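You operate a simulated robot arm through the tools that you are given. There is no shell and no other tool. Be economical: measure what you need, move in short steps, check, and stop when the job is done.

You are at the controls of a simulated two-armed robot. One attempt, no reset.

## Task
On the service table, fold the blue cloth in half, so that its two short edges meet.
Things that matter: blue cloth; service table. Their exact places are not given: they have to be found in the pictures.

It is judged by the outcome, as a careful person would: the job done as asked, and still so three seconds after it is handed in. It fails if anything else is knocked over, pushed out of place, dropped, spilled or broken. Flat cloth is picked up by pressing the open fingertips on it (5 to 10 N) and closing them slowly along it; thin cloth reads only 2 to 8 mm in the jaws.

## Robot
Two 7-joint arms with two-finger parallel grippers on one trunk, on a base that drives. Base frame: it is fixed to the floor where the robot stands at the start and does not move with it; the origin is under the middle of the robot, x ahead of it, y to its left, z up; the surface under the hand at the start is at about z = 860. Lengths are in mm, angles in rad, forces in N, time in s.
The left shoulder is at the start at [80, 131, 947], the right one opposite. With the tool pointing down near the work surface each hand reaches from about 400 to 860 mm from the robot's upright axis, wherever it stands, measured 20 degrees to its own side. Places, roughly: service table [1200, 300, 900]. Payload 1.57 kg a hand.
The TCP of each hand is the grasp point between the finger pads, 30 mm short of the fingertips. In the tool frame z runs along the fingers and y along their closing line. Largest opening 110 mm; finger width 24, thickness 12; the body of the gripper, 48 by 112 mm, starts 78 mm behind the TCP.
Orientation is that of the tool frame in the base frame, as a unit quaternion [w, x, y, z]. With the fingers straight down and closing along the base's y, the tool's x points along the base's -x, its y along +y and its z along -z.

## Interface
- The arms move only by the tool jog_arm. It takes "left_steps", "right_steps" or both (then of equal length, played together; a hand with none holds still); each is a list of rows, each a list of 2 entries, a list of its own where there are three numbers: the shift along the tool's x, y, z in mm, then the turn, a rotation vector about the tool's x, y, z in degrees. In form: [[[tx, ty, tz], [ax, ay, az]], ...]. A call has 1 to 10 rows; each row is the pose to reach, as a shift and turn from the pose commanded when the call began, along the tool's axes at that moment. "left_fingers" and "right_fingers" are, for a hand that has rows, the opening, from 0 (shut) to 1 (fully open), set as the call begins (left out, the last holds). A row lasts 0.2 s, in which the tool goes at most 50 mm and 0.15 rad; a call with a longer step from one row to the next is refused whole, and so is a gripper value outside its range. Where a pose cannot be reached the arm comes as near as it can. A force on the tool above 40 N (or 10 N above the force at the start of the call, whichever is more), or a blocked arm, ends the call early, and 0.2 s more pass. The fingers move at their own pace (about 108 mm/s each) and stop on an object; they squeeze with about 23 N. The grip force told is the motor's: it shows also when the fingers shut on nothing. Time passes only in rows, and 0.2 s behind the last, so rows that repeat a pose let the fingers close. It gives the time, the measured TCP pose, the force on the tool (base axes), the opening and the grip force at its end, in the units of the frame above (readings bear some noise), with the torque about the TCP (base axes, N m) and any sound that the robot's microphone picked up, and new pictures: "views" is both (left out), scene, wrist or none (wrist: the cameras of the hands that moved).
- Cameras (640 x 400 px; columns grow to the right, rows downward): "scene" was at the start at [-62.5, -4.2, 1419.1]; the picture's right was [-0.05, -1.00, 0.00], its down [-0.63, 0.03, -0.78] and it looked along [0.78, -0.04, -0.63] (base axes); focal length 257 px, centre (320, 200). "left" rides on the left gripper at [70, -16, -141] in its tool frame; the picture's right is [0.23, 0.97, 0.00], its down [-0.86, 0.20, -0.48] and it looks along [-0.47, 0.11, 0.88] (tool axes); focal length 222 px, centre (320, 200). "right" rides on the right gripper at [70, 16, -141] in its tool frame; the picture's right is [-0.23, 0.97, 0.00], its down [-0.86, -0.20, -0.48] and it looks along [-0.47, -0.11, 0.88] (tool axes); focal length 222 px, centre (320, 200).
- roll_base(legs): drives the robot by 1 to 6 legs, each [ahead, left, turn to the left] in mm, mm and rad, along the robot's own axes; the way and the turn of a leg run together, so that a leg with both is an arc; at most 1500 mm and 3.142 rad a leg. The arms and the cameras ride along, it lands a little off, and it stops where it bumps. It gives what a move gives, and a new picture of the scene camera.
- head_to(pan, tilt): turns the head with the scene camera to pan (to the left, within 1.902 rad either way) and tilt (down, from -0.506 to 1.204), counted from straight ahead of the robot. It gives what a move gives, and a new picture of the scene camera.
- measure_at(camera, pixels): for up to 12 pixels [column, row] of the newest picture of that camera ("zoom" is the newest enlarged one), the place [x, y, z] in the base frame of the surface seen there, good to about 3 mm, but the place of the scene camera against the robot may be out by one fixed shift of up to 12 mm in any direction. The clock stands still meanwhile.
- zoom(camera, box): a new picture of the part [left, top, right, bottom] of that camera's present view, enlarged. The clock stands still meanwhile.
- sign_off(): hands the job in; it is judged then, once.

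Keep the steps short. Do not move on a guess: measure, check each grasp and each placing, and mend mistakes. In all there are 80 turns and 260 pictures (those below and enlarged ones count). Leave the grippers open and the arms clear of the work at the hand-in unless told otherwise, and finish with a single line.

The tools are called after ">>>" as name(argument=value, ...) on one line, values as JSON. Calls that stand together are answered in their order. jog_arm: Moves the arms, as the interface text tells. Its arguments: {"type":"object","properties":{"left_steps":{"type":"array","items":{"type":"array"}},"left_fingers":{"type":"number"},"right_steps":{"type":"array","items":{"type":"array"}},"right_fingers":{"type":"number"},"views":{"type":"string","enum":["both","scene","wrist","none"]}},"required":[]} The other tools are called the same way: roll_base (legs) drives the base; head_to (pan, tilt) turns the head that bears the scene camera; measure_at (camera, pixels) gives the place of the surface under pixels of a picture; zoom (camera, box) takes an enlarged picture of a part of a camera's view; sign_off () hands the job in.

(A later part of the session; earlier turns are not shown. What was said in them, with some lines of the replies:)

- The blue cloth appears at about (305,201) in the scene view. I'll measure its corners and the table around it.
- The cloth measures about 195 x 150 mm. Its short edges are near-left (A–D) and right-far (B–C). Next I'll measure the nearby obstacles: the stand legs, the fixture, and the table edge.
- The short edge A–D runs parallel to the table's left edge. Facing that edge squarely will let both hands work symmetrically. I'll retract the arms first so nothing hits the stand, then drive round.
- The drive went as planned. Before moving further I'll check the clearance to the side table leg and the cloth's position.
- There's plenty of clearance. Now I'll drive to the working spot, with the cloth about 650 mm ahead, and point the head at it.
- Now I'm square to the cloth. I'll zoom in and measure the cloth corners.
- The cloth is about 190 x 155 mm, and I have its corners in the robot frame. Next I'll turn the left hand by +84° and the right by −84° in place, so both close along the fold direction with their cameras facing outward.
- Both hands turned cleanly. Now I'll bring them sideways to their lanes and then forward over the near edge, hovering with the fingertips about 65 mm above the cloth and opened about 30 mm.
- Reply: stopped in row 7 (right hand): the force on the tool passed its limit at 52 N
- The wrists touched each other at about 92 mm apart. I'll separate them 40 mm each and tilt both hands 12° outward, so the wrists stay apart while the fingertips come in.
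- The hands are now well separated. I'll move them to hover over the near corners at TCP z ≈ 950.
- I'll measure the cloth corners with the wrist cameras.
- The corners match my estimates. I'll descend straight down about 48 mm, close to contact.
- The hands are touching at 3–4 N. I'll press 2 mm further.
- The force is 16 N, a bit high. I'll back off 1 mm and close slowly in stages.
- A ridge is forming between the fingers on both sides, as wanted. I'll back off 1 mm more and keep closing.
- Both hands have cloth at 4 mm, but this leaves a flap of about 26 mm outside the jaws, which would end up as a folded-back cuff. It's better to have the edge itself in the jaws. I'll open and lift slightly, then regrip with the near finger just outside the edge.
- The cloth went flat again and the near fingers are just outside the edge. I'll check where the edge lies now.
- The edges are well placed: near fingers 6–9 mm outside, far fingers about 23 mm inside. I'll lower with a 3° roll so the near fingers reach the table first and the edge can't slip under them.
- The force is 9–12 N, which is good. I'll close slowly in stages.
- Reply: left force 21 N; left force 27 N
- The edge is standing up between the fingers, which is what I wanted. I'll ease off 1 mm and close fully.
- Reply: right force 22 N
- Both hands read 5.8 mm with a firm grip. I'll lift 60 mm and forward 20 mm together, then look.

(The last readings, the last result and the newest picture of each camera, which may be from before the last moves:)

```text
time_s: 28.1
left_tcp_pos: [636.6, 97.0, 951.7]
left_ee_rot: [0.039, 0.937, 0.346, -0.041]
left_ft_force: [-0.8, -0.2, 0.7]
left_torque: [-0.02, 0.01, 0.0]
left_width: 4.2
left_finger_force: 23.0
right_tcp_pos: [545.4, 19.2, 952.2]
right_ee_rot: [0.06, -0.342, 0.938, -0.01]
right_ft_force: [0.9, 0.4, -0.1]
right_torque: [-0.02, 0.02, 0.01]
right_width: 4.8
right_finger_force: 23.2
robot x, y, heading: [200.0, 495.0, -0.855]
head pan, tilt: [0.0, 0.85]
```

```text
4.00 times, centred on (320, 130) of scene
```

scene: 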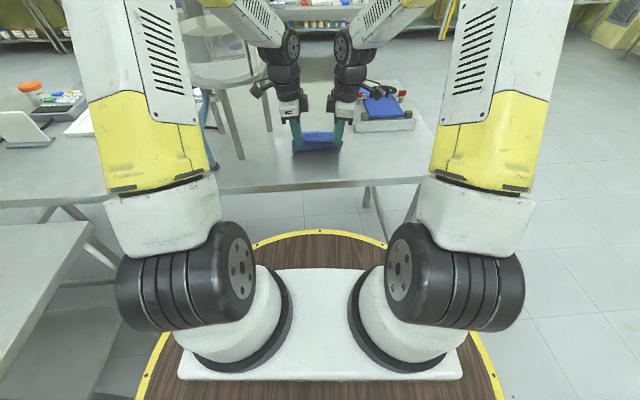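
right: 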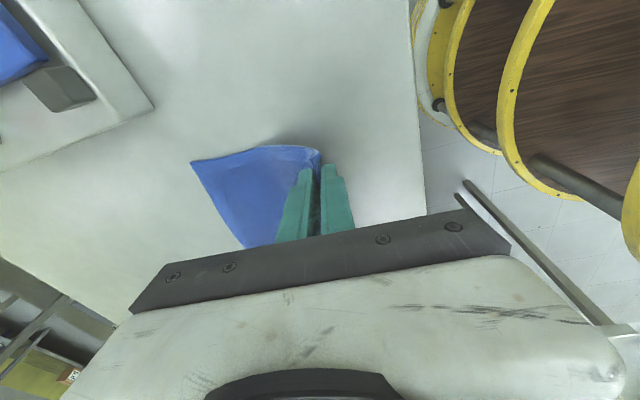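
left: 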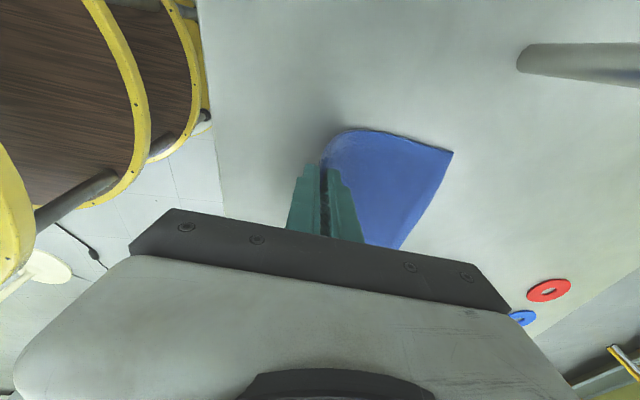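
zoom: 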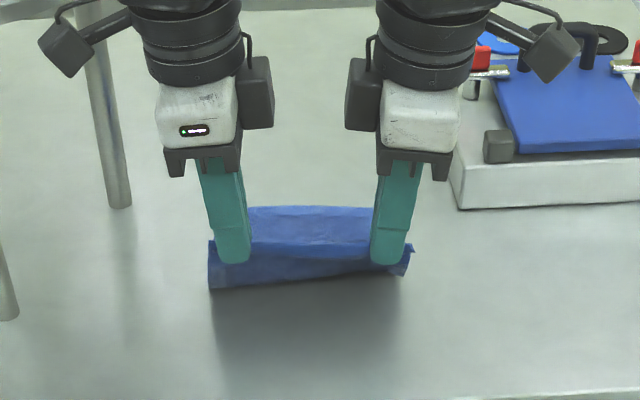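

Both corners are held cleanly with no flap. At the far edge, though, the left hand's camera would pass close to the stand leg. While I hold the edge, I'll drag the whole cloth about 60 mm toward me and 25 mm to the right, for clearance from both the stand and the fixture.

>>> jog_arm(left_steps=[[[-3, -10, 18], [0, 0, 0]], [[-10, -20, 36], [0, 0, 0]], [[-18, -32, 36], [0, 0, 0]], [[-21, -46, 36], [0, 0, 0]], [[-21, -60, 36], [0, 0, 0]], [[-21, -72, 36], [0, 0, 0]], [[-21, -82, 36], [0, 0, 0]], [[-21, -82, 36], [0, 0, 0]]], right_steps=[[[7, 10, 18], [0, 0, 0]], [[18, 20, 36], [0, 0, 0]], [[26, 32, 36], [0, 0, 0]], [[29, 46, 36], [0, 0, 0]], [[29, 60, 36], [0, 0, 0]], [[29, 72, 36], [0, 0, 0]], [[29, 82, 36], [0, 0, 0]], [[29, 82, 36], [0, 0, 0]]])

>>> zoom(camera="scene", box=[240, 80, 400, 180])

```text
time_s: 29.9
left_tcp_pos: [565.3, 142.7, 916.6]
left_ee_rot: [0.04, 0.937, 0.345, -0.041]
left_ft_force: [-1.5, -0.9, -0.6]
left_torque: [-0.01, 0.0, -0.03]
left_width: 4.2
left_finger_force: 22.7
right_tcp_pos: [476.2, 62.9, 908.9]
right_ee_rot: [0.062, -0.342, 0.937, -0.01]
right_ft_force: [1.2, 1.4, -0.6]
right_torque: [0.02, -0.03, 0.01]
right_width: 4.6
right_finger_force: 22.8
robot x, y, heading: [201.1, 493.1, -0.852]
head pan, tilt: [0.0, 0.85]
```

scene: 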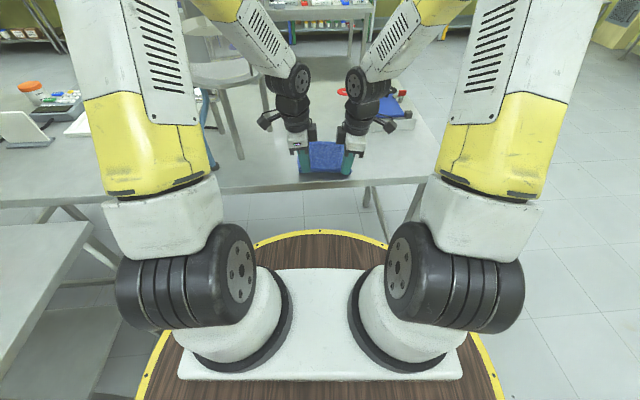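
right: 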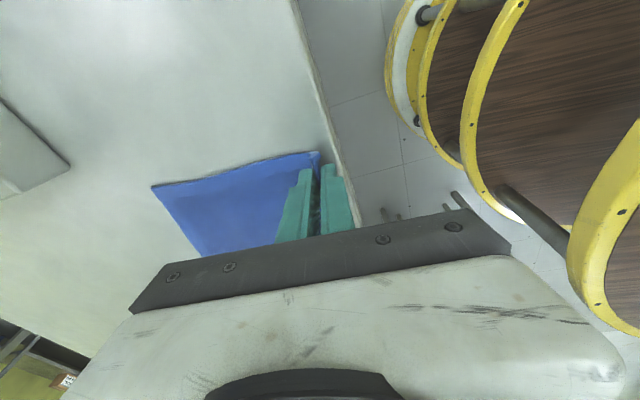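
left: 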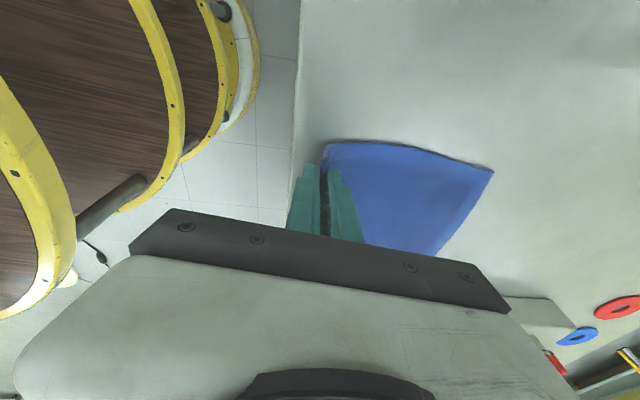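

```text
4.00 times, centred on (320, 130) of scene
```

zoom: 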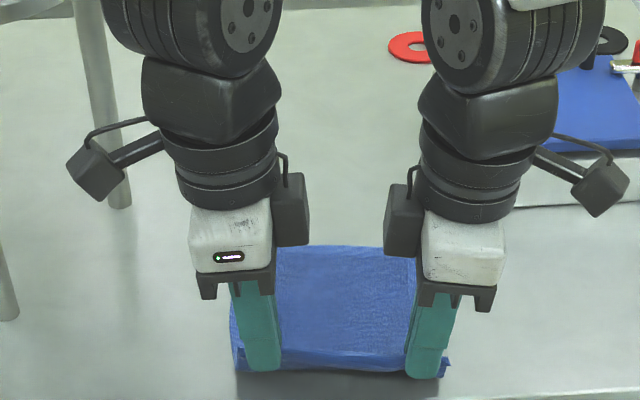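

The cloth moved neatly with the hands. I'll measure the new positions of the far corners.

>>> measure_at(camera="left", pixels=[[489, 171], [438, 250], [470, 205], [330, 147]])

>>> measure_at(camera="right", pixels=[[156, 188], [200, 250], [175, 215], [318, 155]])

>>> measure_at(camera="zoom", pixels=[[278, 248], [415, 260], [232, 320], [235, 370], [448, 365], [330, 355], [350, 300], [330, 368]])

```text
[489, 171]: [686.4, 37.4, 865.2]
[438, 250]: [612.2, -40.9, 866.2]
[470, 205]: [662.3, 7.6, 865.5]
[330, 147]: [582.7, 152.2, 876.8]
```

```text
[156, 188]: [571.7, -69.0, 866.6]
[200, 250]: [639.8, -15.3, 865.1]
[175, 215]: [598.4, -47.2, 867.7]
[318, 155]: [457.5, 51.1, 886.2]
```

```text
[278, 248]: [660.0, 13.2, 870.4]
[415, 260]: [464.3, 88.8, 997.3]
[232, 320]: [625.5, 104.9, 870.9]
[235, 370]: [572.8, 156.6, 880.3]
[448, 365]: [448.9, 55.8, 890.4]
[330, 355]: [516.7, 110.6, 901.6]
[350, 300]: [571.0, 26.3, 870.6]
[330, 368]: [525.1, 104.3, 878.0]
```

C is at (687,37) and B at (571,−70), so the far edge is now at 665 mm ahead with clear space around it. Next I'll carry the near edge over in a low arc, pitching both hands up to 20° so the edge lays forward, and stop about 50 mm above the far half.

>>> jog_arm(left_steps=[[[-1.2, 10.2, -15.9], [2.5, 0, 0]], [[-2.2, 22.2, -29.3], [5, 0, 0]], [[-2.7, 41, -38.3], [7.5, 0, 0]], [[-2.9, 59.6, -43.4], [10, 0, 0]], [[-2.5, 77, -43.6], [12.5, 0, 0]], [[-1.8, 94.2, -40.8], [15, 0, 0]], [[-0.6, 111.1, -34], [17.5, 0, 0]], [[0.9, 127, -23.2], [20, 0, 0]], [[0.9, 127, -23.2], [20, 0, 0]]], right_steps=[[[-3, -10.5, -23.4], [-2.5, 0, 0]], [[-5, -22.6, -36.8], [-5, 0, 0]], [[-6.5, -41.4, -45.9], [-7.5, 0, 0]], [[-7.7, -60, -51], [-10, 0, 0]], [[-8.3, -77.4, -51.1], [-12.5, 0, 0]], [[-8.6, -94.6, -48.3], [-15, 0, 0]], [[-8.4, -111.5, -41.5], [-17.5, 0, 0]], [[-7.9, -127.3, -30.8], [-20, 0, 0]], [[-7.9, -127.3, -30.8], [-20, 0, 0]]])

>>> zoom(camera="scene", box=[240, 80, 400, 180])

```text
time_s: 31.9
left_tcp_pos: [649.9, 50.3, 945.1]
left_ee_rot: [-0.124, 0.929, 0.333, -0.101]
left_ft_force: [-1.7, -2.4, 0.6]
left_torque: [-0.12, 0.02, 0.04]
left_width: 4.2
left_finger_force: 23.2
right_tcp_pos: [559.7, -30.8, 947.3]
right_ee_rot: [0.0, -0.347, 0.925, 0.153]
right_ft_force: [2.3, 2.5, -0.5]
right_torque: [0.01, -0.09, 0.01]
right_width: 5.0
right_finger_force: 22.8
robot x, y, heading: [203.6, 492.7, -0.857]
head pan, tilt: [0.0, 0.85]
```

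scene: 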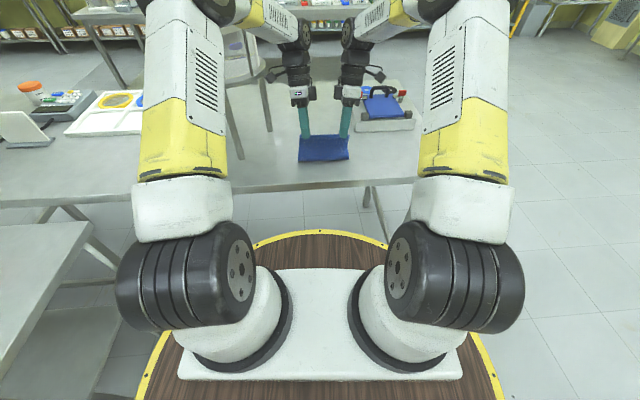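
right: 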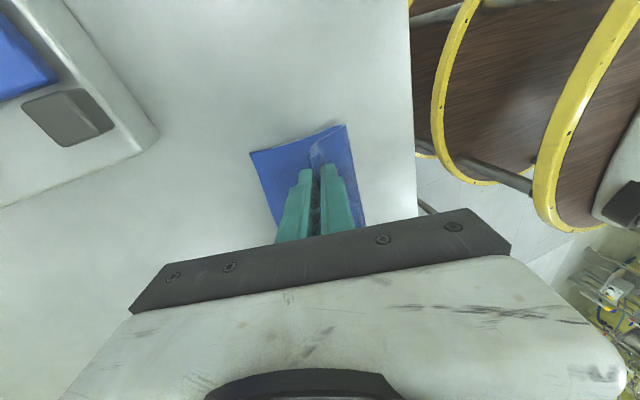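
left: 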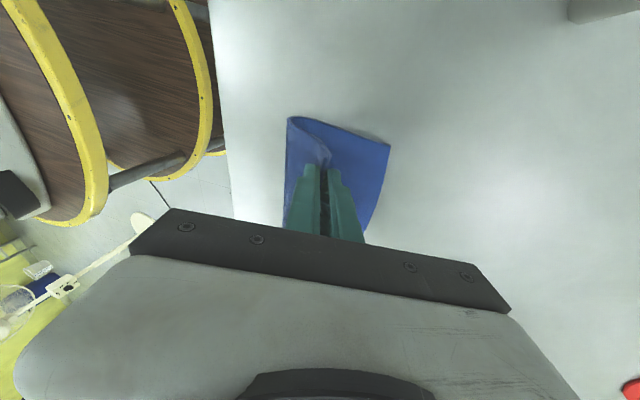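

```text
4.00 times, centred on (320, 130) of scene
```

zoom: 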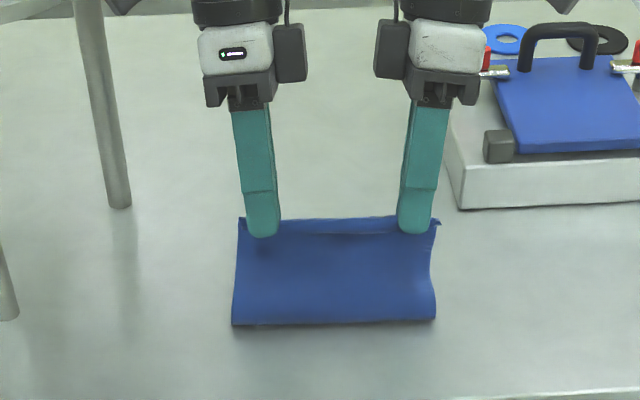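

The fold is forming beautifully. I'll check the far corners again before lowering.

>>> measure_at(camera="left", pixels=[[387, 148], [369, 215], [291, 121]])

>>> measure_at(camera="right", pixels=[[254, 155], [272, 210], [344, 128]])

>>> measure_at(camera="zoom", pixels=[[242, 222], [437, 223], [234, 322], [435, 317], [340, 225]])

```text
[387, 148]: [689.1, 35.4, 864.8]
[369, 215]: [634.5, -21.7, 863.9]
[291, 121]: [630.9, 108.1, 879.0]
```

```text
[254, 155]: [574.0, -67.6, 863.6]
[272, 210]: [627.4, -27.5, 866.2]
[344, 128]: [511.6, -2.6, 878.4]
```

```text
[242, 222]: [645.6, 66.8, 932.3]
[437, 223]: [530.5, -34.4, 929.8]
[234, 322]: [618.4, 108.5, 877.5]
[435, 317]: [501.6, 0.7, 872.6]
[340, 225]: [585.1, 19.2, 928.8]
```

The far edge hasn't moved. I'll lower the held edge forward 22 mm and down 41 mm, with a 5 mm shift left, so it arrives over the far edge.

>>> jog_arm(left_steps=[[[2, 9.9, 5.3], [0, 0, 0]], [[4, 18.7, 13.1], [0, 0, 0]], [[6, 25.4, 21.5], [0, 0, 0]], [[8, 30.6, 28.3], [0, 0, 0]], [[9, 33, 32.8], [0, 0, 0]], [[9, 33, 32.8], [0, 0, 0]]], right_steps=[[[0, -9.9, 5.7], [0, 0, 0]], [[-0.2, -18.7, 13.9], [0, 0, 0]], [[-0.3, -25.4, 22.7], [0, 0, 0]], [[-0.5, -30.6, 30], [0, 0, 0]], [[-0.7, -33, 34.8], [0, 0, 0]], [[-0.7, -33, 34.8], [0, 0, 0]]])

>>> zoom(camera="scene", box=[240, 80, 400, 180])

```text
time_s: 33.3
left_tcp_pos: [666.1, 36.3, 901.3]
left_ee_rot: [-0.123, 0.929, 0.333, -0.101]
left_ft_force: [-0.5, -1.0, 0.1]
left_torque: [-0.07, -0.04, 0.04]
left_width: 4.4
left_finger_force: 23.1
right_tcp_pos: [579.0, -44.2, 905.8]
right_ee_rot: [0.0, -0.348, 0.925, 0.153]
right_ft_force: [0.8, 0.0, 0.1]
right_torque: [-0.03, -0.03, -0.01]
right_width: 4.8
right_finger_force: 22.8
robot x, y, heading: [203.6, 497.7, -0.85]
head pan, tilt: [0.0, 0.85]
```

scene: 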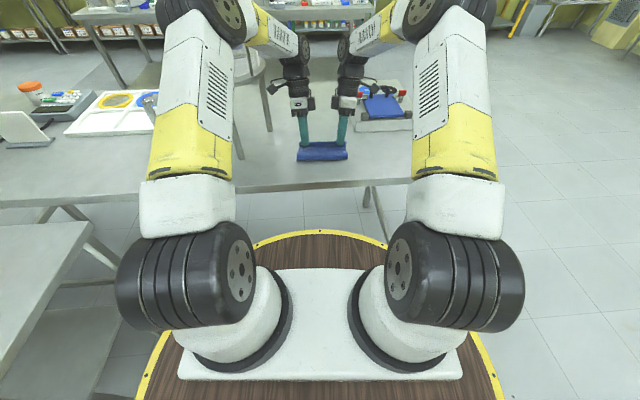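
right: 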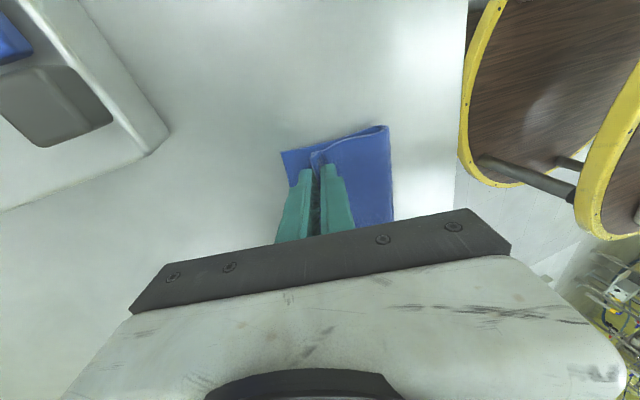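
left: 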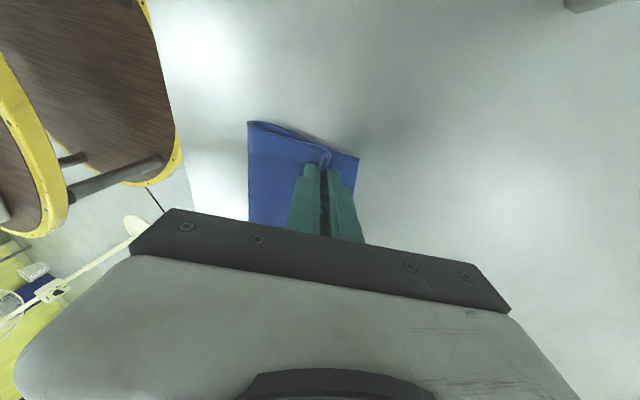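

```text
4.00 times, centred on (320, 130) of scene
```

zoom: 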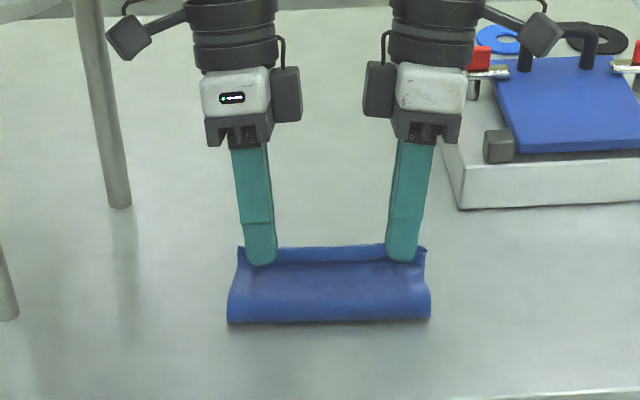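

>>> measure_at(camera="left", pixels=[[356, 160], [326, 152], [348, 185], [252, 124]])

>>> measure_at(camera="right", pixels=[[285, 154], [313, 155], [292, 183], [385, 128]])

```text
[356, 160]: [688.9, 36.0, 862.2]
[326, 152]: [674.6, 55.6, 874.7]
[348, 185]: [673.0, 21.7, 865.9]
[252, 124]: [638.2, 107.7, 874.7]
```

```text
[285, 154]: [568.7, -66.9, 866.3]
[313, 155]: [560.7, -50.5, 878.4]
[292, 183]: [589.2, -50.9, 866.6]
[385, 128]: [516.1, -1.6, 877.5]
```

The held edge sits about 22 mm short of the far edge, which matches the 24 mm strip folded inside the jaws, and the sides line up within 3 mm. I'll lower a few mm more and open.

>>> jog_arm(left_steps=[[[0.2, 1, 1.5], [0, 0, 0]], [[0.4, 2, 3], [0, 0, 0]], [[0.4, 2, 3], [0, 0, 0]]], right_steps=[[[0.4, -1.5, 3], [0, 0, 0]], [[0.7, -3, 7], [0, 0, 0]], [[0.7, -3, 7], [0, 0, 0]]], views="none")

>>> jog_arm(left_steps=[[[0, 0, 0], [0, 0, 0]], [[0, 0, 0], [0, 0, 0]], [[0, 0, 0], [0, 0, 0]]], right_steps=[[[0, 0, 0], [0, 0, 0]], [[0, 0, 0], [0, 0, 0]], [[0, 0, 0], [0, 0, 0]]], left_fingers=0.3, right_fingers=0.3)

>>> zoom(camera="scene", box=[240, 80, 400, 180])

```text
time_s: 34.1
left_tcp_pos: [667.8, 34.0, 900.5]
left_ee_rot: [-0.124, 0.929, 0.333, -0.1]
left_ft_force: [1.1, -0.8, 0.5]
left_torque: [-0.03, -0.07, 0.01]
left_width: 4.3
left_finger_force: 22.8
right_tcp_pos: [578.2, -42.8, 897.3]
right_ee_rot: [0.0, -0.348, 0.925, 0.152]
right_ft_force: [0.0, 0.8, 1.8]
right_torque: [-0.04, -0.03, 0.0]
right_width: 4.8
right_finger_force: 23.5
robot x, y, heading: [203.6, 496.8, -0.856]
head pan, tilt: [0.0, 0.85]
```

```text
time_s: 34.9
left_tcp_pos: [667.5, 35.8, 900.2]
left_ee_rot: [-0.124, 0.929, 0.333, -0.1]
left_ft_force: [-0.5, 0.7, 5.0]
left_torque: [-0.05, -0.07, -0.02]
left_width: 31.6
left_finger_force: 0.1
right_tcp_pos: [579.0, -42.6, 899.0]
right_ee_rot: [0.0, -0.348, 0.925, 0.152]
right_ft_force: [0.1, 0.5, 18.1]
right_torque: [-0.29, -0.1, 0.03]
right_width: 28.4
right_finger_force: 0.1
robot x, y, heading: [201.5, 494.2, -0.856]
head pan, tilt: [0.0, 0.85]
```

scene: 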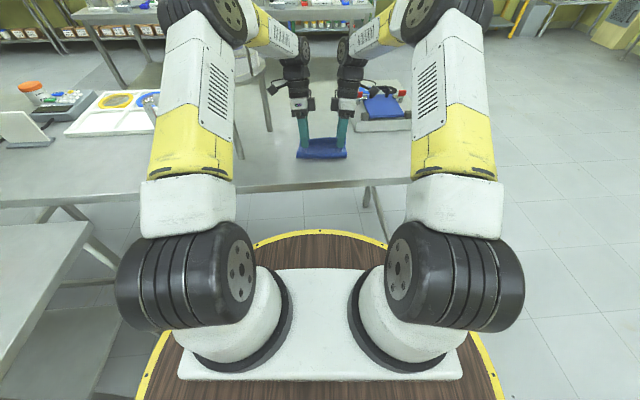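
right: 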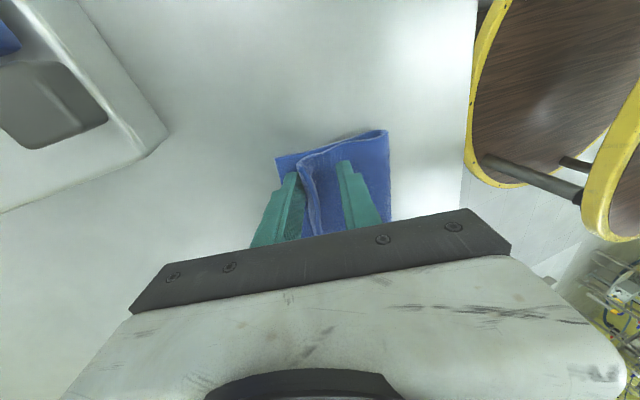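
left: 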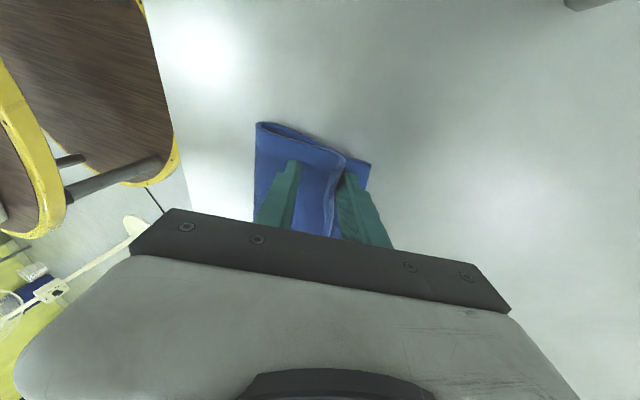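

```text
4.00 times, centred on (320, 130) of scene
```

zoom: 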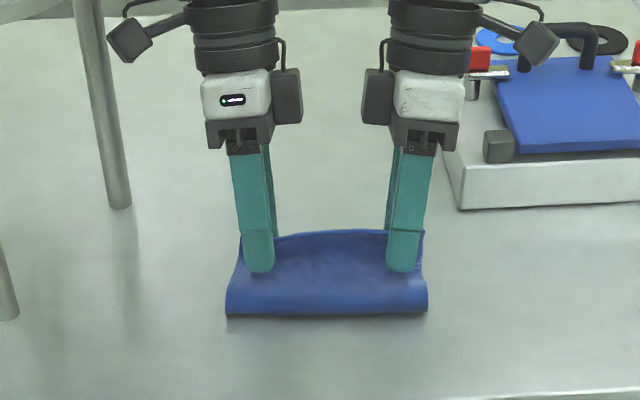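

Both released. The edge strip is standing against the far fingers and should fall forward once they withdraw, so I'll lift straight up, then back along the fingers.

>>> jog_arm(left_steps=[[[-0.5, -2, -6], [0, 0, 0]], [[-1, -4, -14], [0, 0, 0]], [[-2, -6, -35], [0, 0, 0]], [[-3, -8, -60], [0, 0, 0]], [[-3, -10, -80], [0, 0, 0]], [[-3, -10, -80], [0, 0, 0]]], right_steps=[[[-0.5, 2, -6], [0, 0, 0]], [[-1, 4, -14], [0, 0, 0]], [[-2, 6, -35], [0, 0, 0]], [[-3, 8, -60], [0, 0, 0]], [[-3, 10, -80], [0, 0, 0]], [[-3, 10, -80], [0, 0, 0]]])

>>> zoom(camera="scene", box=[240, 80, 400, 180])

```text
time_s: 35.9
left_tcp_pos: [671.6, 31.4, 945.1]
left_ee_rot: [-0.132, 0.928, 0.333, -0.105]
left_ft_force: [-2.2, -0.4, -3.1]
left_torque: [-0.11, -0.01, 0.08]
left_width: 33.2
left_finger_force: 0.1
right_tcp_pos: [581.9, -52.3, 952.5]
right_ee_rot: [0.0, -0.347, 0.925, 0.153]
right_ft_force: [0.3, 0.2, 0.3]
right_torque: [-0.02, -0.03, -0.01]
right_width: 33.0
right_finger_force: 0.1
robot x, y, heading: [201.3, 496.0, -0.854]
head pan, tilt: [0.0, 0.85]
stopped in row 5 (left hand): the force on the tool passed its limit at 70 N (the readings are from after the stop); the commanded pose is now the measured one
```

scene: 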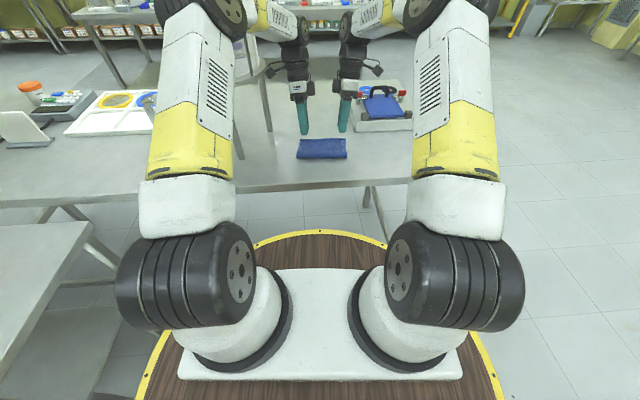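
right: 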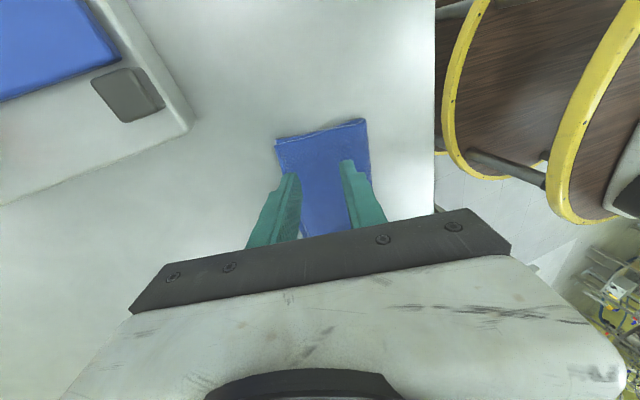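
left: 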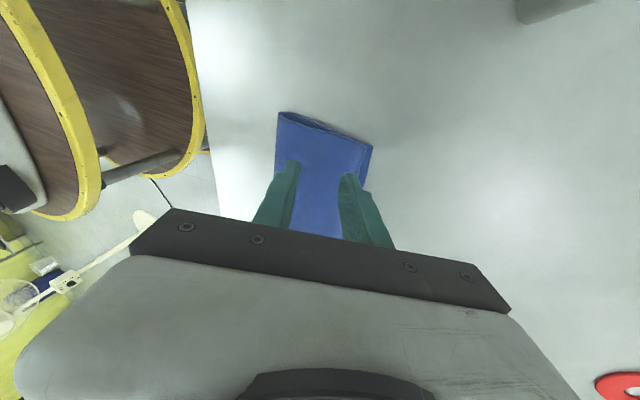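

```text
4.00 times, centred on (320, 130) of scene
```

zoom: 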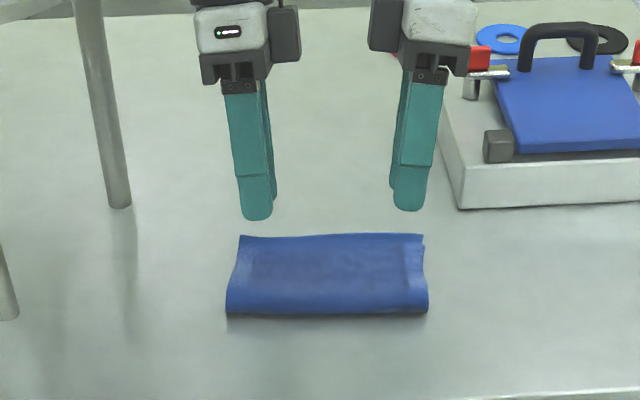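

The cloth fell forward and the fold looks good. The left hand bumped something while rising, probably the stand's leg with its camera, so I'll look before moving.

>>> zoom(camera="scene", box=[200, 0, 392, 120])

>>> measure_at(camera="scene", pixels=[[271, 68], [264, 90], [268, 128], [240, 155], [300, 90], [253, 60]])

```text
3.33 times, centred on (296, 60) of scene
```

zoom: 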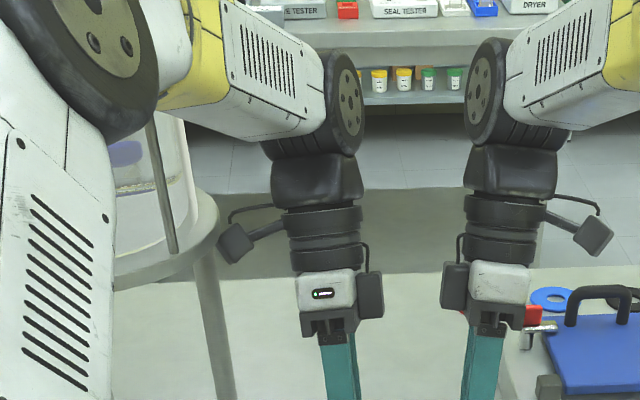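

```text
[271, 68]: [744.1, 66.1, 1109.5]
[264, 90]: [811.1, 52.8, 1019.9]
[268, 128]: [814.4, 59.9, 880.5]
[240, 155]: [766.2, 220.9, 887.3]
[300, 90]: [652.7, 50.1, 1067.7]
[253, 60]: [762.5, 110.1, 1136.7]
```

The stand is unmoved; its leg readings match the earlier ones. The left camera met the rim of the stand's shelf (z ≈ 1137) from below. I'll back both hands level toward me, away from the stand, before raising.

>>> jog_arm(left_steps=[[[-2, -12, 5], [0, 0, 0]], [[-4, -30, 10], [0, 0, 0]], [[-4, -60, 19], [0, 0, 0]], [[-4, -90, 27], [0, 0, 0]], [[-4, -115, 35], [0, 0, 0]], [[-4, -130, 20], [0, 0, 0]], [[-4, -145, -10], [0, 0, 0]]], right_steps=[[[0, 12, 3], [0, 0, 0]], [[0, 30, 9], [0, 0, 0]], [[0, 60, 18], [0, 0, 0]], [[0, 90, 27], [0, 0, 0]], [[0, 115, 35], [0, 0, 0]], [[0, 130, 20], [0, 0, 0]], [[0, 145, -10], [0, 0, 0]]], views="scene")

>>> zoom(camera="scene", box=[200, 60, 424, 200])

```text
time_s: 37.5
left_tcp_pos: [586.2, 134.8, 1000.9]
left_ee_rot: [-0.132, 0.928, 0.333, -0.105]
left_ft_force: [-0.3, 0.1, -0.4]
left_torque: [0.02, 0.04, -0.01]
left_width: 33.1
left_finger_force: 0.0
right_tcp_pos: [489.6, 50.5, 1002.9]
right_ee_rot: [0.0, -0.348, 0.925, 0.153]
right_ft_force: [0.1, -0.8, -0.1]
right_torque: [0.0, 0.02, -0.01]
right_width: 33.0
right_finger_force: 0.0
robot x, y, heading: [201.4, 495.5, -0.854]
head pan, tilt: [0.0, 0.85]
```

scene: 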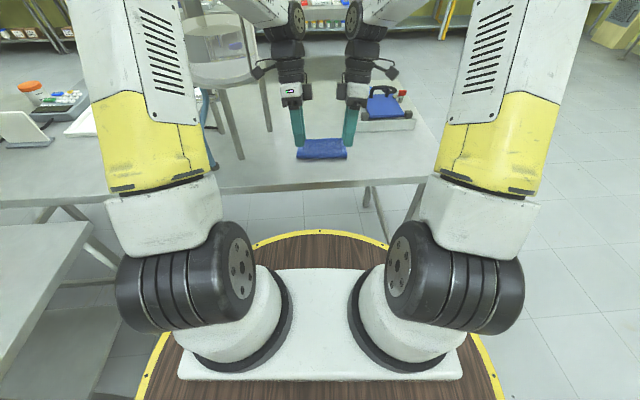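

```text
2.86 times, centred on (312, 130) of scene
```

zoom: 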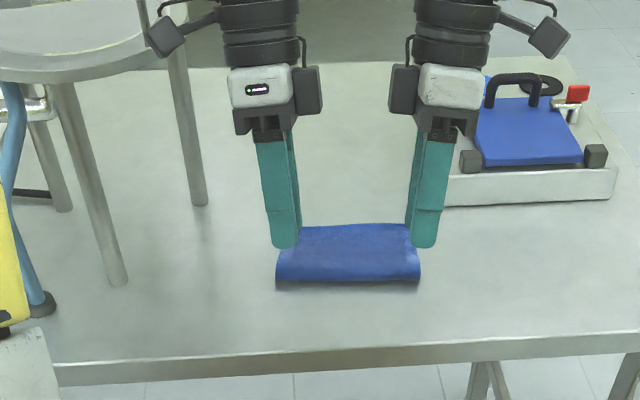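

Clear of the stand. I'll spread the hands 100 mm each and pull back to get a clear view of the fold.

>>> jog_arm(left_steps=[[[25, -10, 0], [0, 0, 0]], [[50, -30, 0], [0, 0, 0]], [[65, -60, 0], [0, 0, 0]], [[80, -90, -5], [0, 0, 0]], [[80, -110, -10], [0, 0, 0]]], right_steps=[[[30, 10, -10], [0, 0, 0]], [[60, 30, -15], [0, 0, 0]], [[90, 60, -15], [0, 0, 0]], [[100, 90, -15], [0, 0, 0]], [[100, 110, -15], [0, 0, 0]]])

>>> zoom(camera="scene", box=[264, 110, 376, 180])

>>> zoom(camera="right", box=[160, 20, 480, 220])

```text
time_s: 38.7
left_tcp_pos: [586.0, 266.6, 1035.7]
left_ee_rot: [-0.132, 0.928, 0.333, -0.105]
left_ft_force: [0.2, -0.5, -0.6]
left_torque: [0.04, 0.06, 0.01]
left_width: 33.1
left_finger_force: 0.1
right_tcp_pos: [343.8, 57.6, 1037.2]
right_ee_rot: [0.0, -0.348, 0.925, 0.152]
right_ft_force: [0.0, 0.6, 0.3]
right_torque: [0.04, 0.04, 0.01]
right_width: 32.9
right_finger_force: 0.2
robot x, y, heading: [200.8, 496.1, -0.855]
head pan, tilt: [0.0, 0.85]
```

scene: 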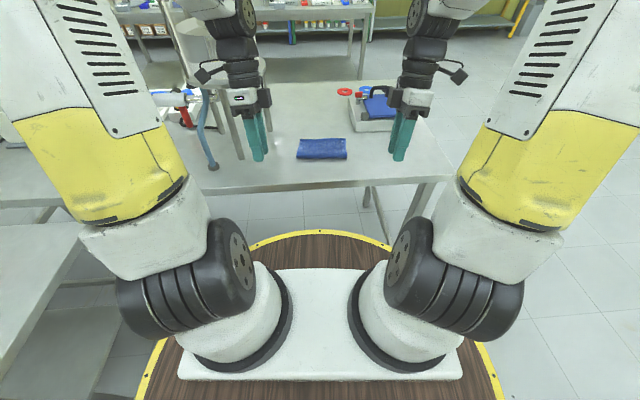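
right: 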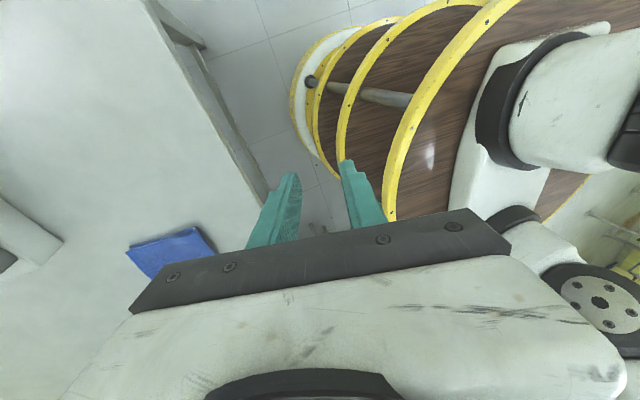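
left: 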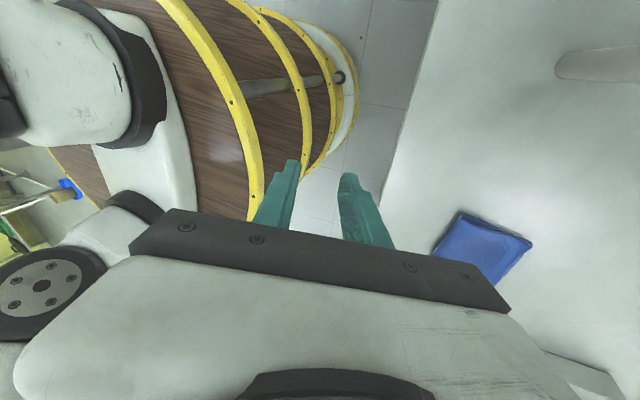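

```text
5.71 times, centred on (320, 145) of scene
```

zoom: 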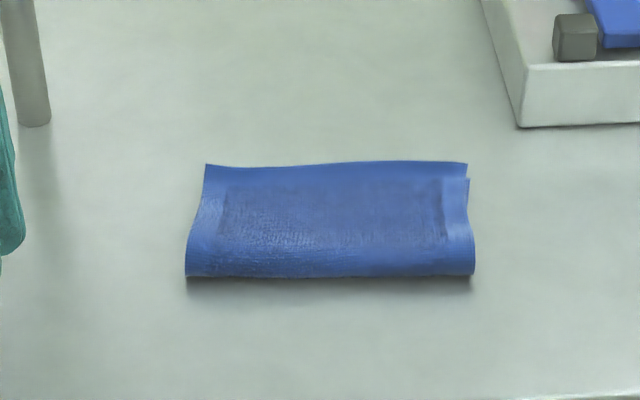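

```text
2.00 times, centred on (320, 120) of right
```

zoom: 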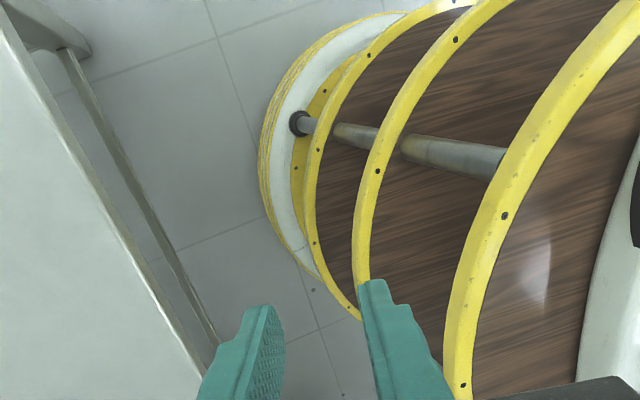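

The fold looks neat. I'll look closer at the meeting edges and measure them.

>>> measure_at(camera="zoom", pixels=[[10, 10]])

>>> zoom(camera="left", box=[408, 190, 568, 290])

>>> measure_at(camera="left", pixels=[[462, 214], [531, 243], [500, 283], [434, 252], [495, 235], [480, 240]])

>>> measure_at(camera="scene", pixels=[[301, 139], [345, 138], [345, 142], [297, 157], [346, 157], [323, 156], [323, 150], [323, 140]])

>>> zoom(camera="scene", box=[288, 130, 360, 175])

```text
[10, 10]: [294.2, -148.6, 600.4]
```

```text
4.00 times, centred on (488, 240) of left
```

zoom: 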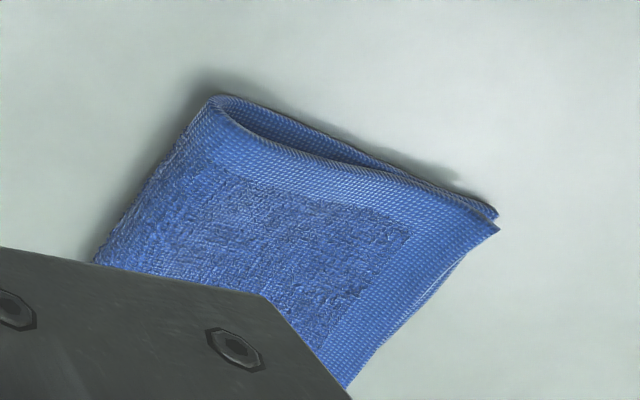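

```text
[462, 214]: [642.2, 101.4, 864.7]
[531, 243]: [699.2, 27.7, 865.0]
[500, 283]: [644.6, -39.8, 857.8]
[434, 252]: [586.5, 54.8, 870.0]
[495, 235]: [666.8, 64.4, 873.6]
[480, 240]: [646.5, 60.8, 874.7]
```

```text
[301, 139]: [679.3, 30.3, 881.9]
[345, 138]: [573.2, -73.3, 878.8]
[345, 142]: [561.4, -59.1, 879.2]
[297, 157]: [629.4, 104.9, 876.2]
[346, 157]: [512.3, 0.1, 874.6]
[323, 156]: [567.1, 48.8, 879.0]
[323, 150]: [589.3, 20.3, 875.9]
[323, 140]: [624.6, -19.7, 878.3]
```

```text
8.89 times, centred on (324, 152) of scene
```

zoom: 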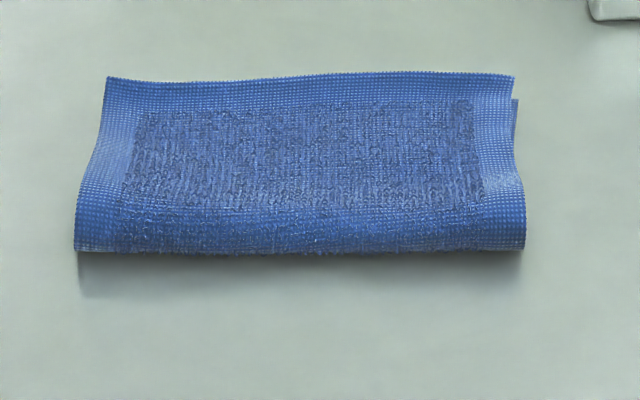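

The short edges lie nearly together. To compare them from above, I'll raise the right hand high, outboard of the cloth, and bring its camera alongside the far edge.

>>> jog_arm(right_steps=[[[-1, -29, -19], [3, 0, 0]], [[-2, -58, -39], [6, 0, 0]], [[-3, -87, -58], [9, 0, 0]], [[-4, -116, -77], [12, 0, 0]], [[-5, -145, -97], [15, 0, 0]], [[-6, -174, -116], [17, 0, 0]], [[-6, -174, -116], [17, 0, 0]]], views="wrist")

```text
time_s: 40.3
left_tcp_pos: [585.9, 267.4, 1036.6]
left_ee_rot: [-0.13, 0.928, 0.334, -0.104]
left_ft_force: [-0.3, -0.2, -0.6]
left_torque: [-0.01, 0.02, 0.01]
left_width: 33.0
left_finger_force: 0.1
right_tcp_pos: [470.6, -97.7, 1100.6]
right_ee_rot: [0.052, -0.344, 0.937, 0.013]
right_ft_force: [0.7, -0.3, 0.1]
right_torque: [-0.02, 0.01, 0.0]
right_width: 33.0
right_finger_force: 0.0
robot x, y, heading: [197.3, 500.2, -0.853]
head pan, tilt: [0.0, 0.85]
```

right: 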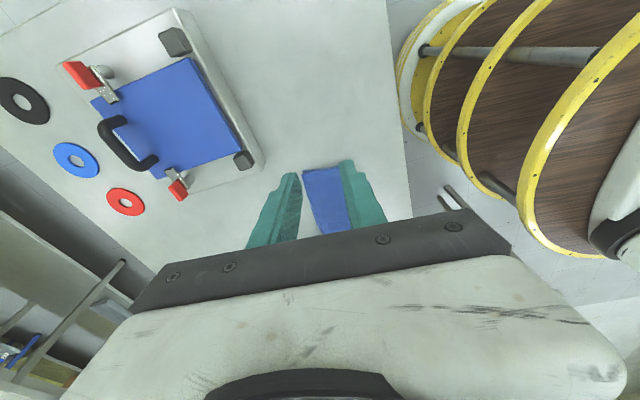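

>>> zoom(camera="right", box=[272, 150, 384, 220])

>>> measure_at(camera="zoom", pixels=[[180, 125], [220, 260], [270, 350], [300, 200]])

```text
5.71 times, centred on (328, 185) of right
```

zoom: 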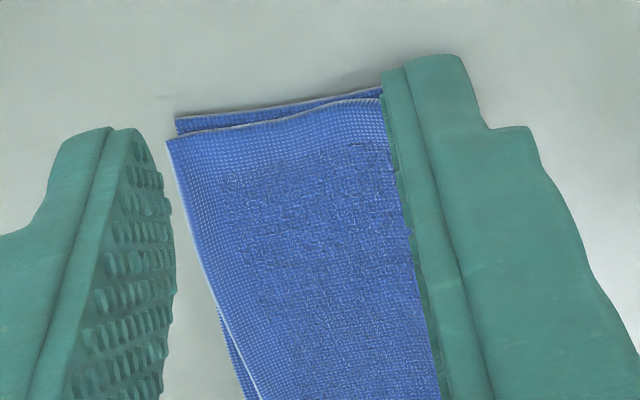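

```text
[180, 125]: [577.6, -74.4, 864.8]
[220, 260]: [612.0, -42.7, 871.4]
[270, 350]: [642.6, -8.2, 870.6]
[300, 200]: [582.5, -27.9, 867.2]
```

From above, the short edges meet within about 3–4 mm and the long sides within about 6 mm, some of which is parallax. I'll pull the right hand back, open both grippers, and check once more.

>>> jog_arm(right_steps=[[[0, 30, 0], [0, 0, 0]], [[0, 65, 0], [0, 0, 0]], [[0, 100, 0], [0, 0, 0]], [[0, 140, 0], [0, 0, 0]], [[0, 170, 0], [0, 0, 0]], [[0, 170, 0], [0, 0, 0]]], left_steps=[[[0, -10, -5], [0, 0, 0]], [[0, -20, -10], [0, 0, 0]], [[0, -30, -15], [0, 0, 0]], [[0, -30, -20], [0, 0, 0]], [[0, -30, -20], [0, 0, 0]], [[0, -30, -20], [0, 0, 0]]], left_fingers=1, right_fingers=1, views="scene")

>>> zoom(camera="scene", box=[200, 60, 424, 200])

>>> measure_at(camera="scene", pixels=[[268, 128], [240, 155]])

```text
time_s: 41.7
left_tcp_pos: [571.5, 284.9, 1064.8]
left_ee_rot: [-0.131, 0.928, 0.333, -0.104]
left_ft_force: [0.3, 0.9, 0.2]
left_torque: [-0.03, 0.02, 0.0]
left_width: 110.0
left_finger_force: 0.0
right_tcp_pos: [363.0, 33.7, 1097.7]
right_ee_rot: [0.051, -0.343, 0.938, 0.014]
right_ft_force: [0.5, 0.4, 0.1]
right_torque: [-0.01, 0.0, 0.02]
right_width: 110.0
right_finger_force: 0.1
robot x, y, heading: [201.0, 495.8, -0.853]
head pan, tilt: [0.0, 0.85]
```

scene: 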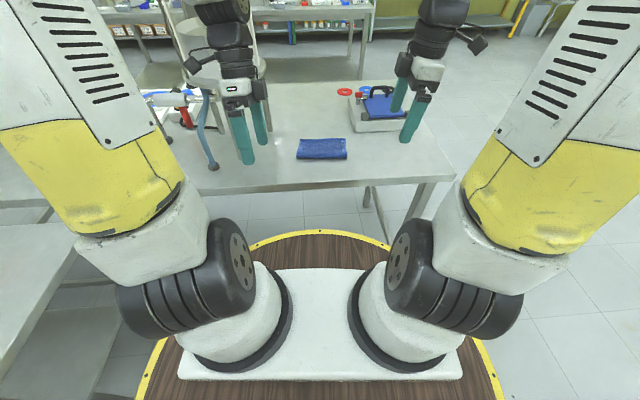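

```text
2.86 times, centred on (312, 130) of scene
```

zoom: 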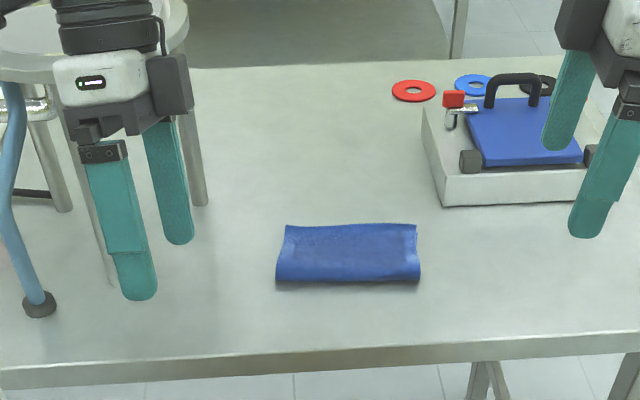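

```text
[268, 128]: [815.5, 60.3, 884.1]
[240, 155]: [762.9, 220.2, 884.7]
```

The cloth is folded and lying still, the stand and fixture haven't moved, and both grippers are open and clear, so I'm handing it in.

>>> sign_off()

```text
The job is handed in.
```

The blue cloth is folded in half on the service table with its short edges meeting to within about 4 mm; I moved it about 85 mm while folding, and the left hand bumped the stand once but did not shift it.
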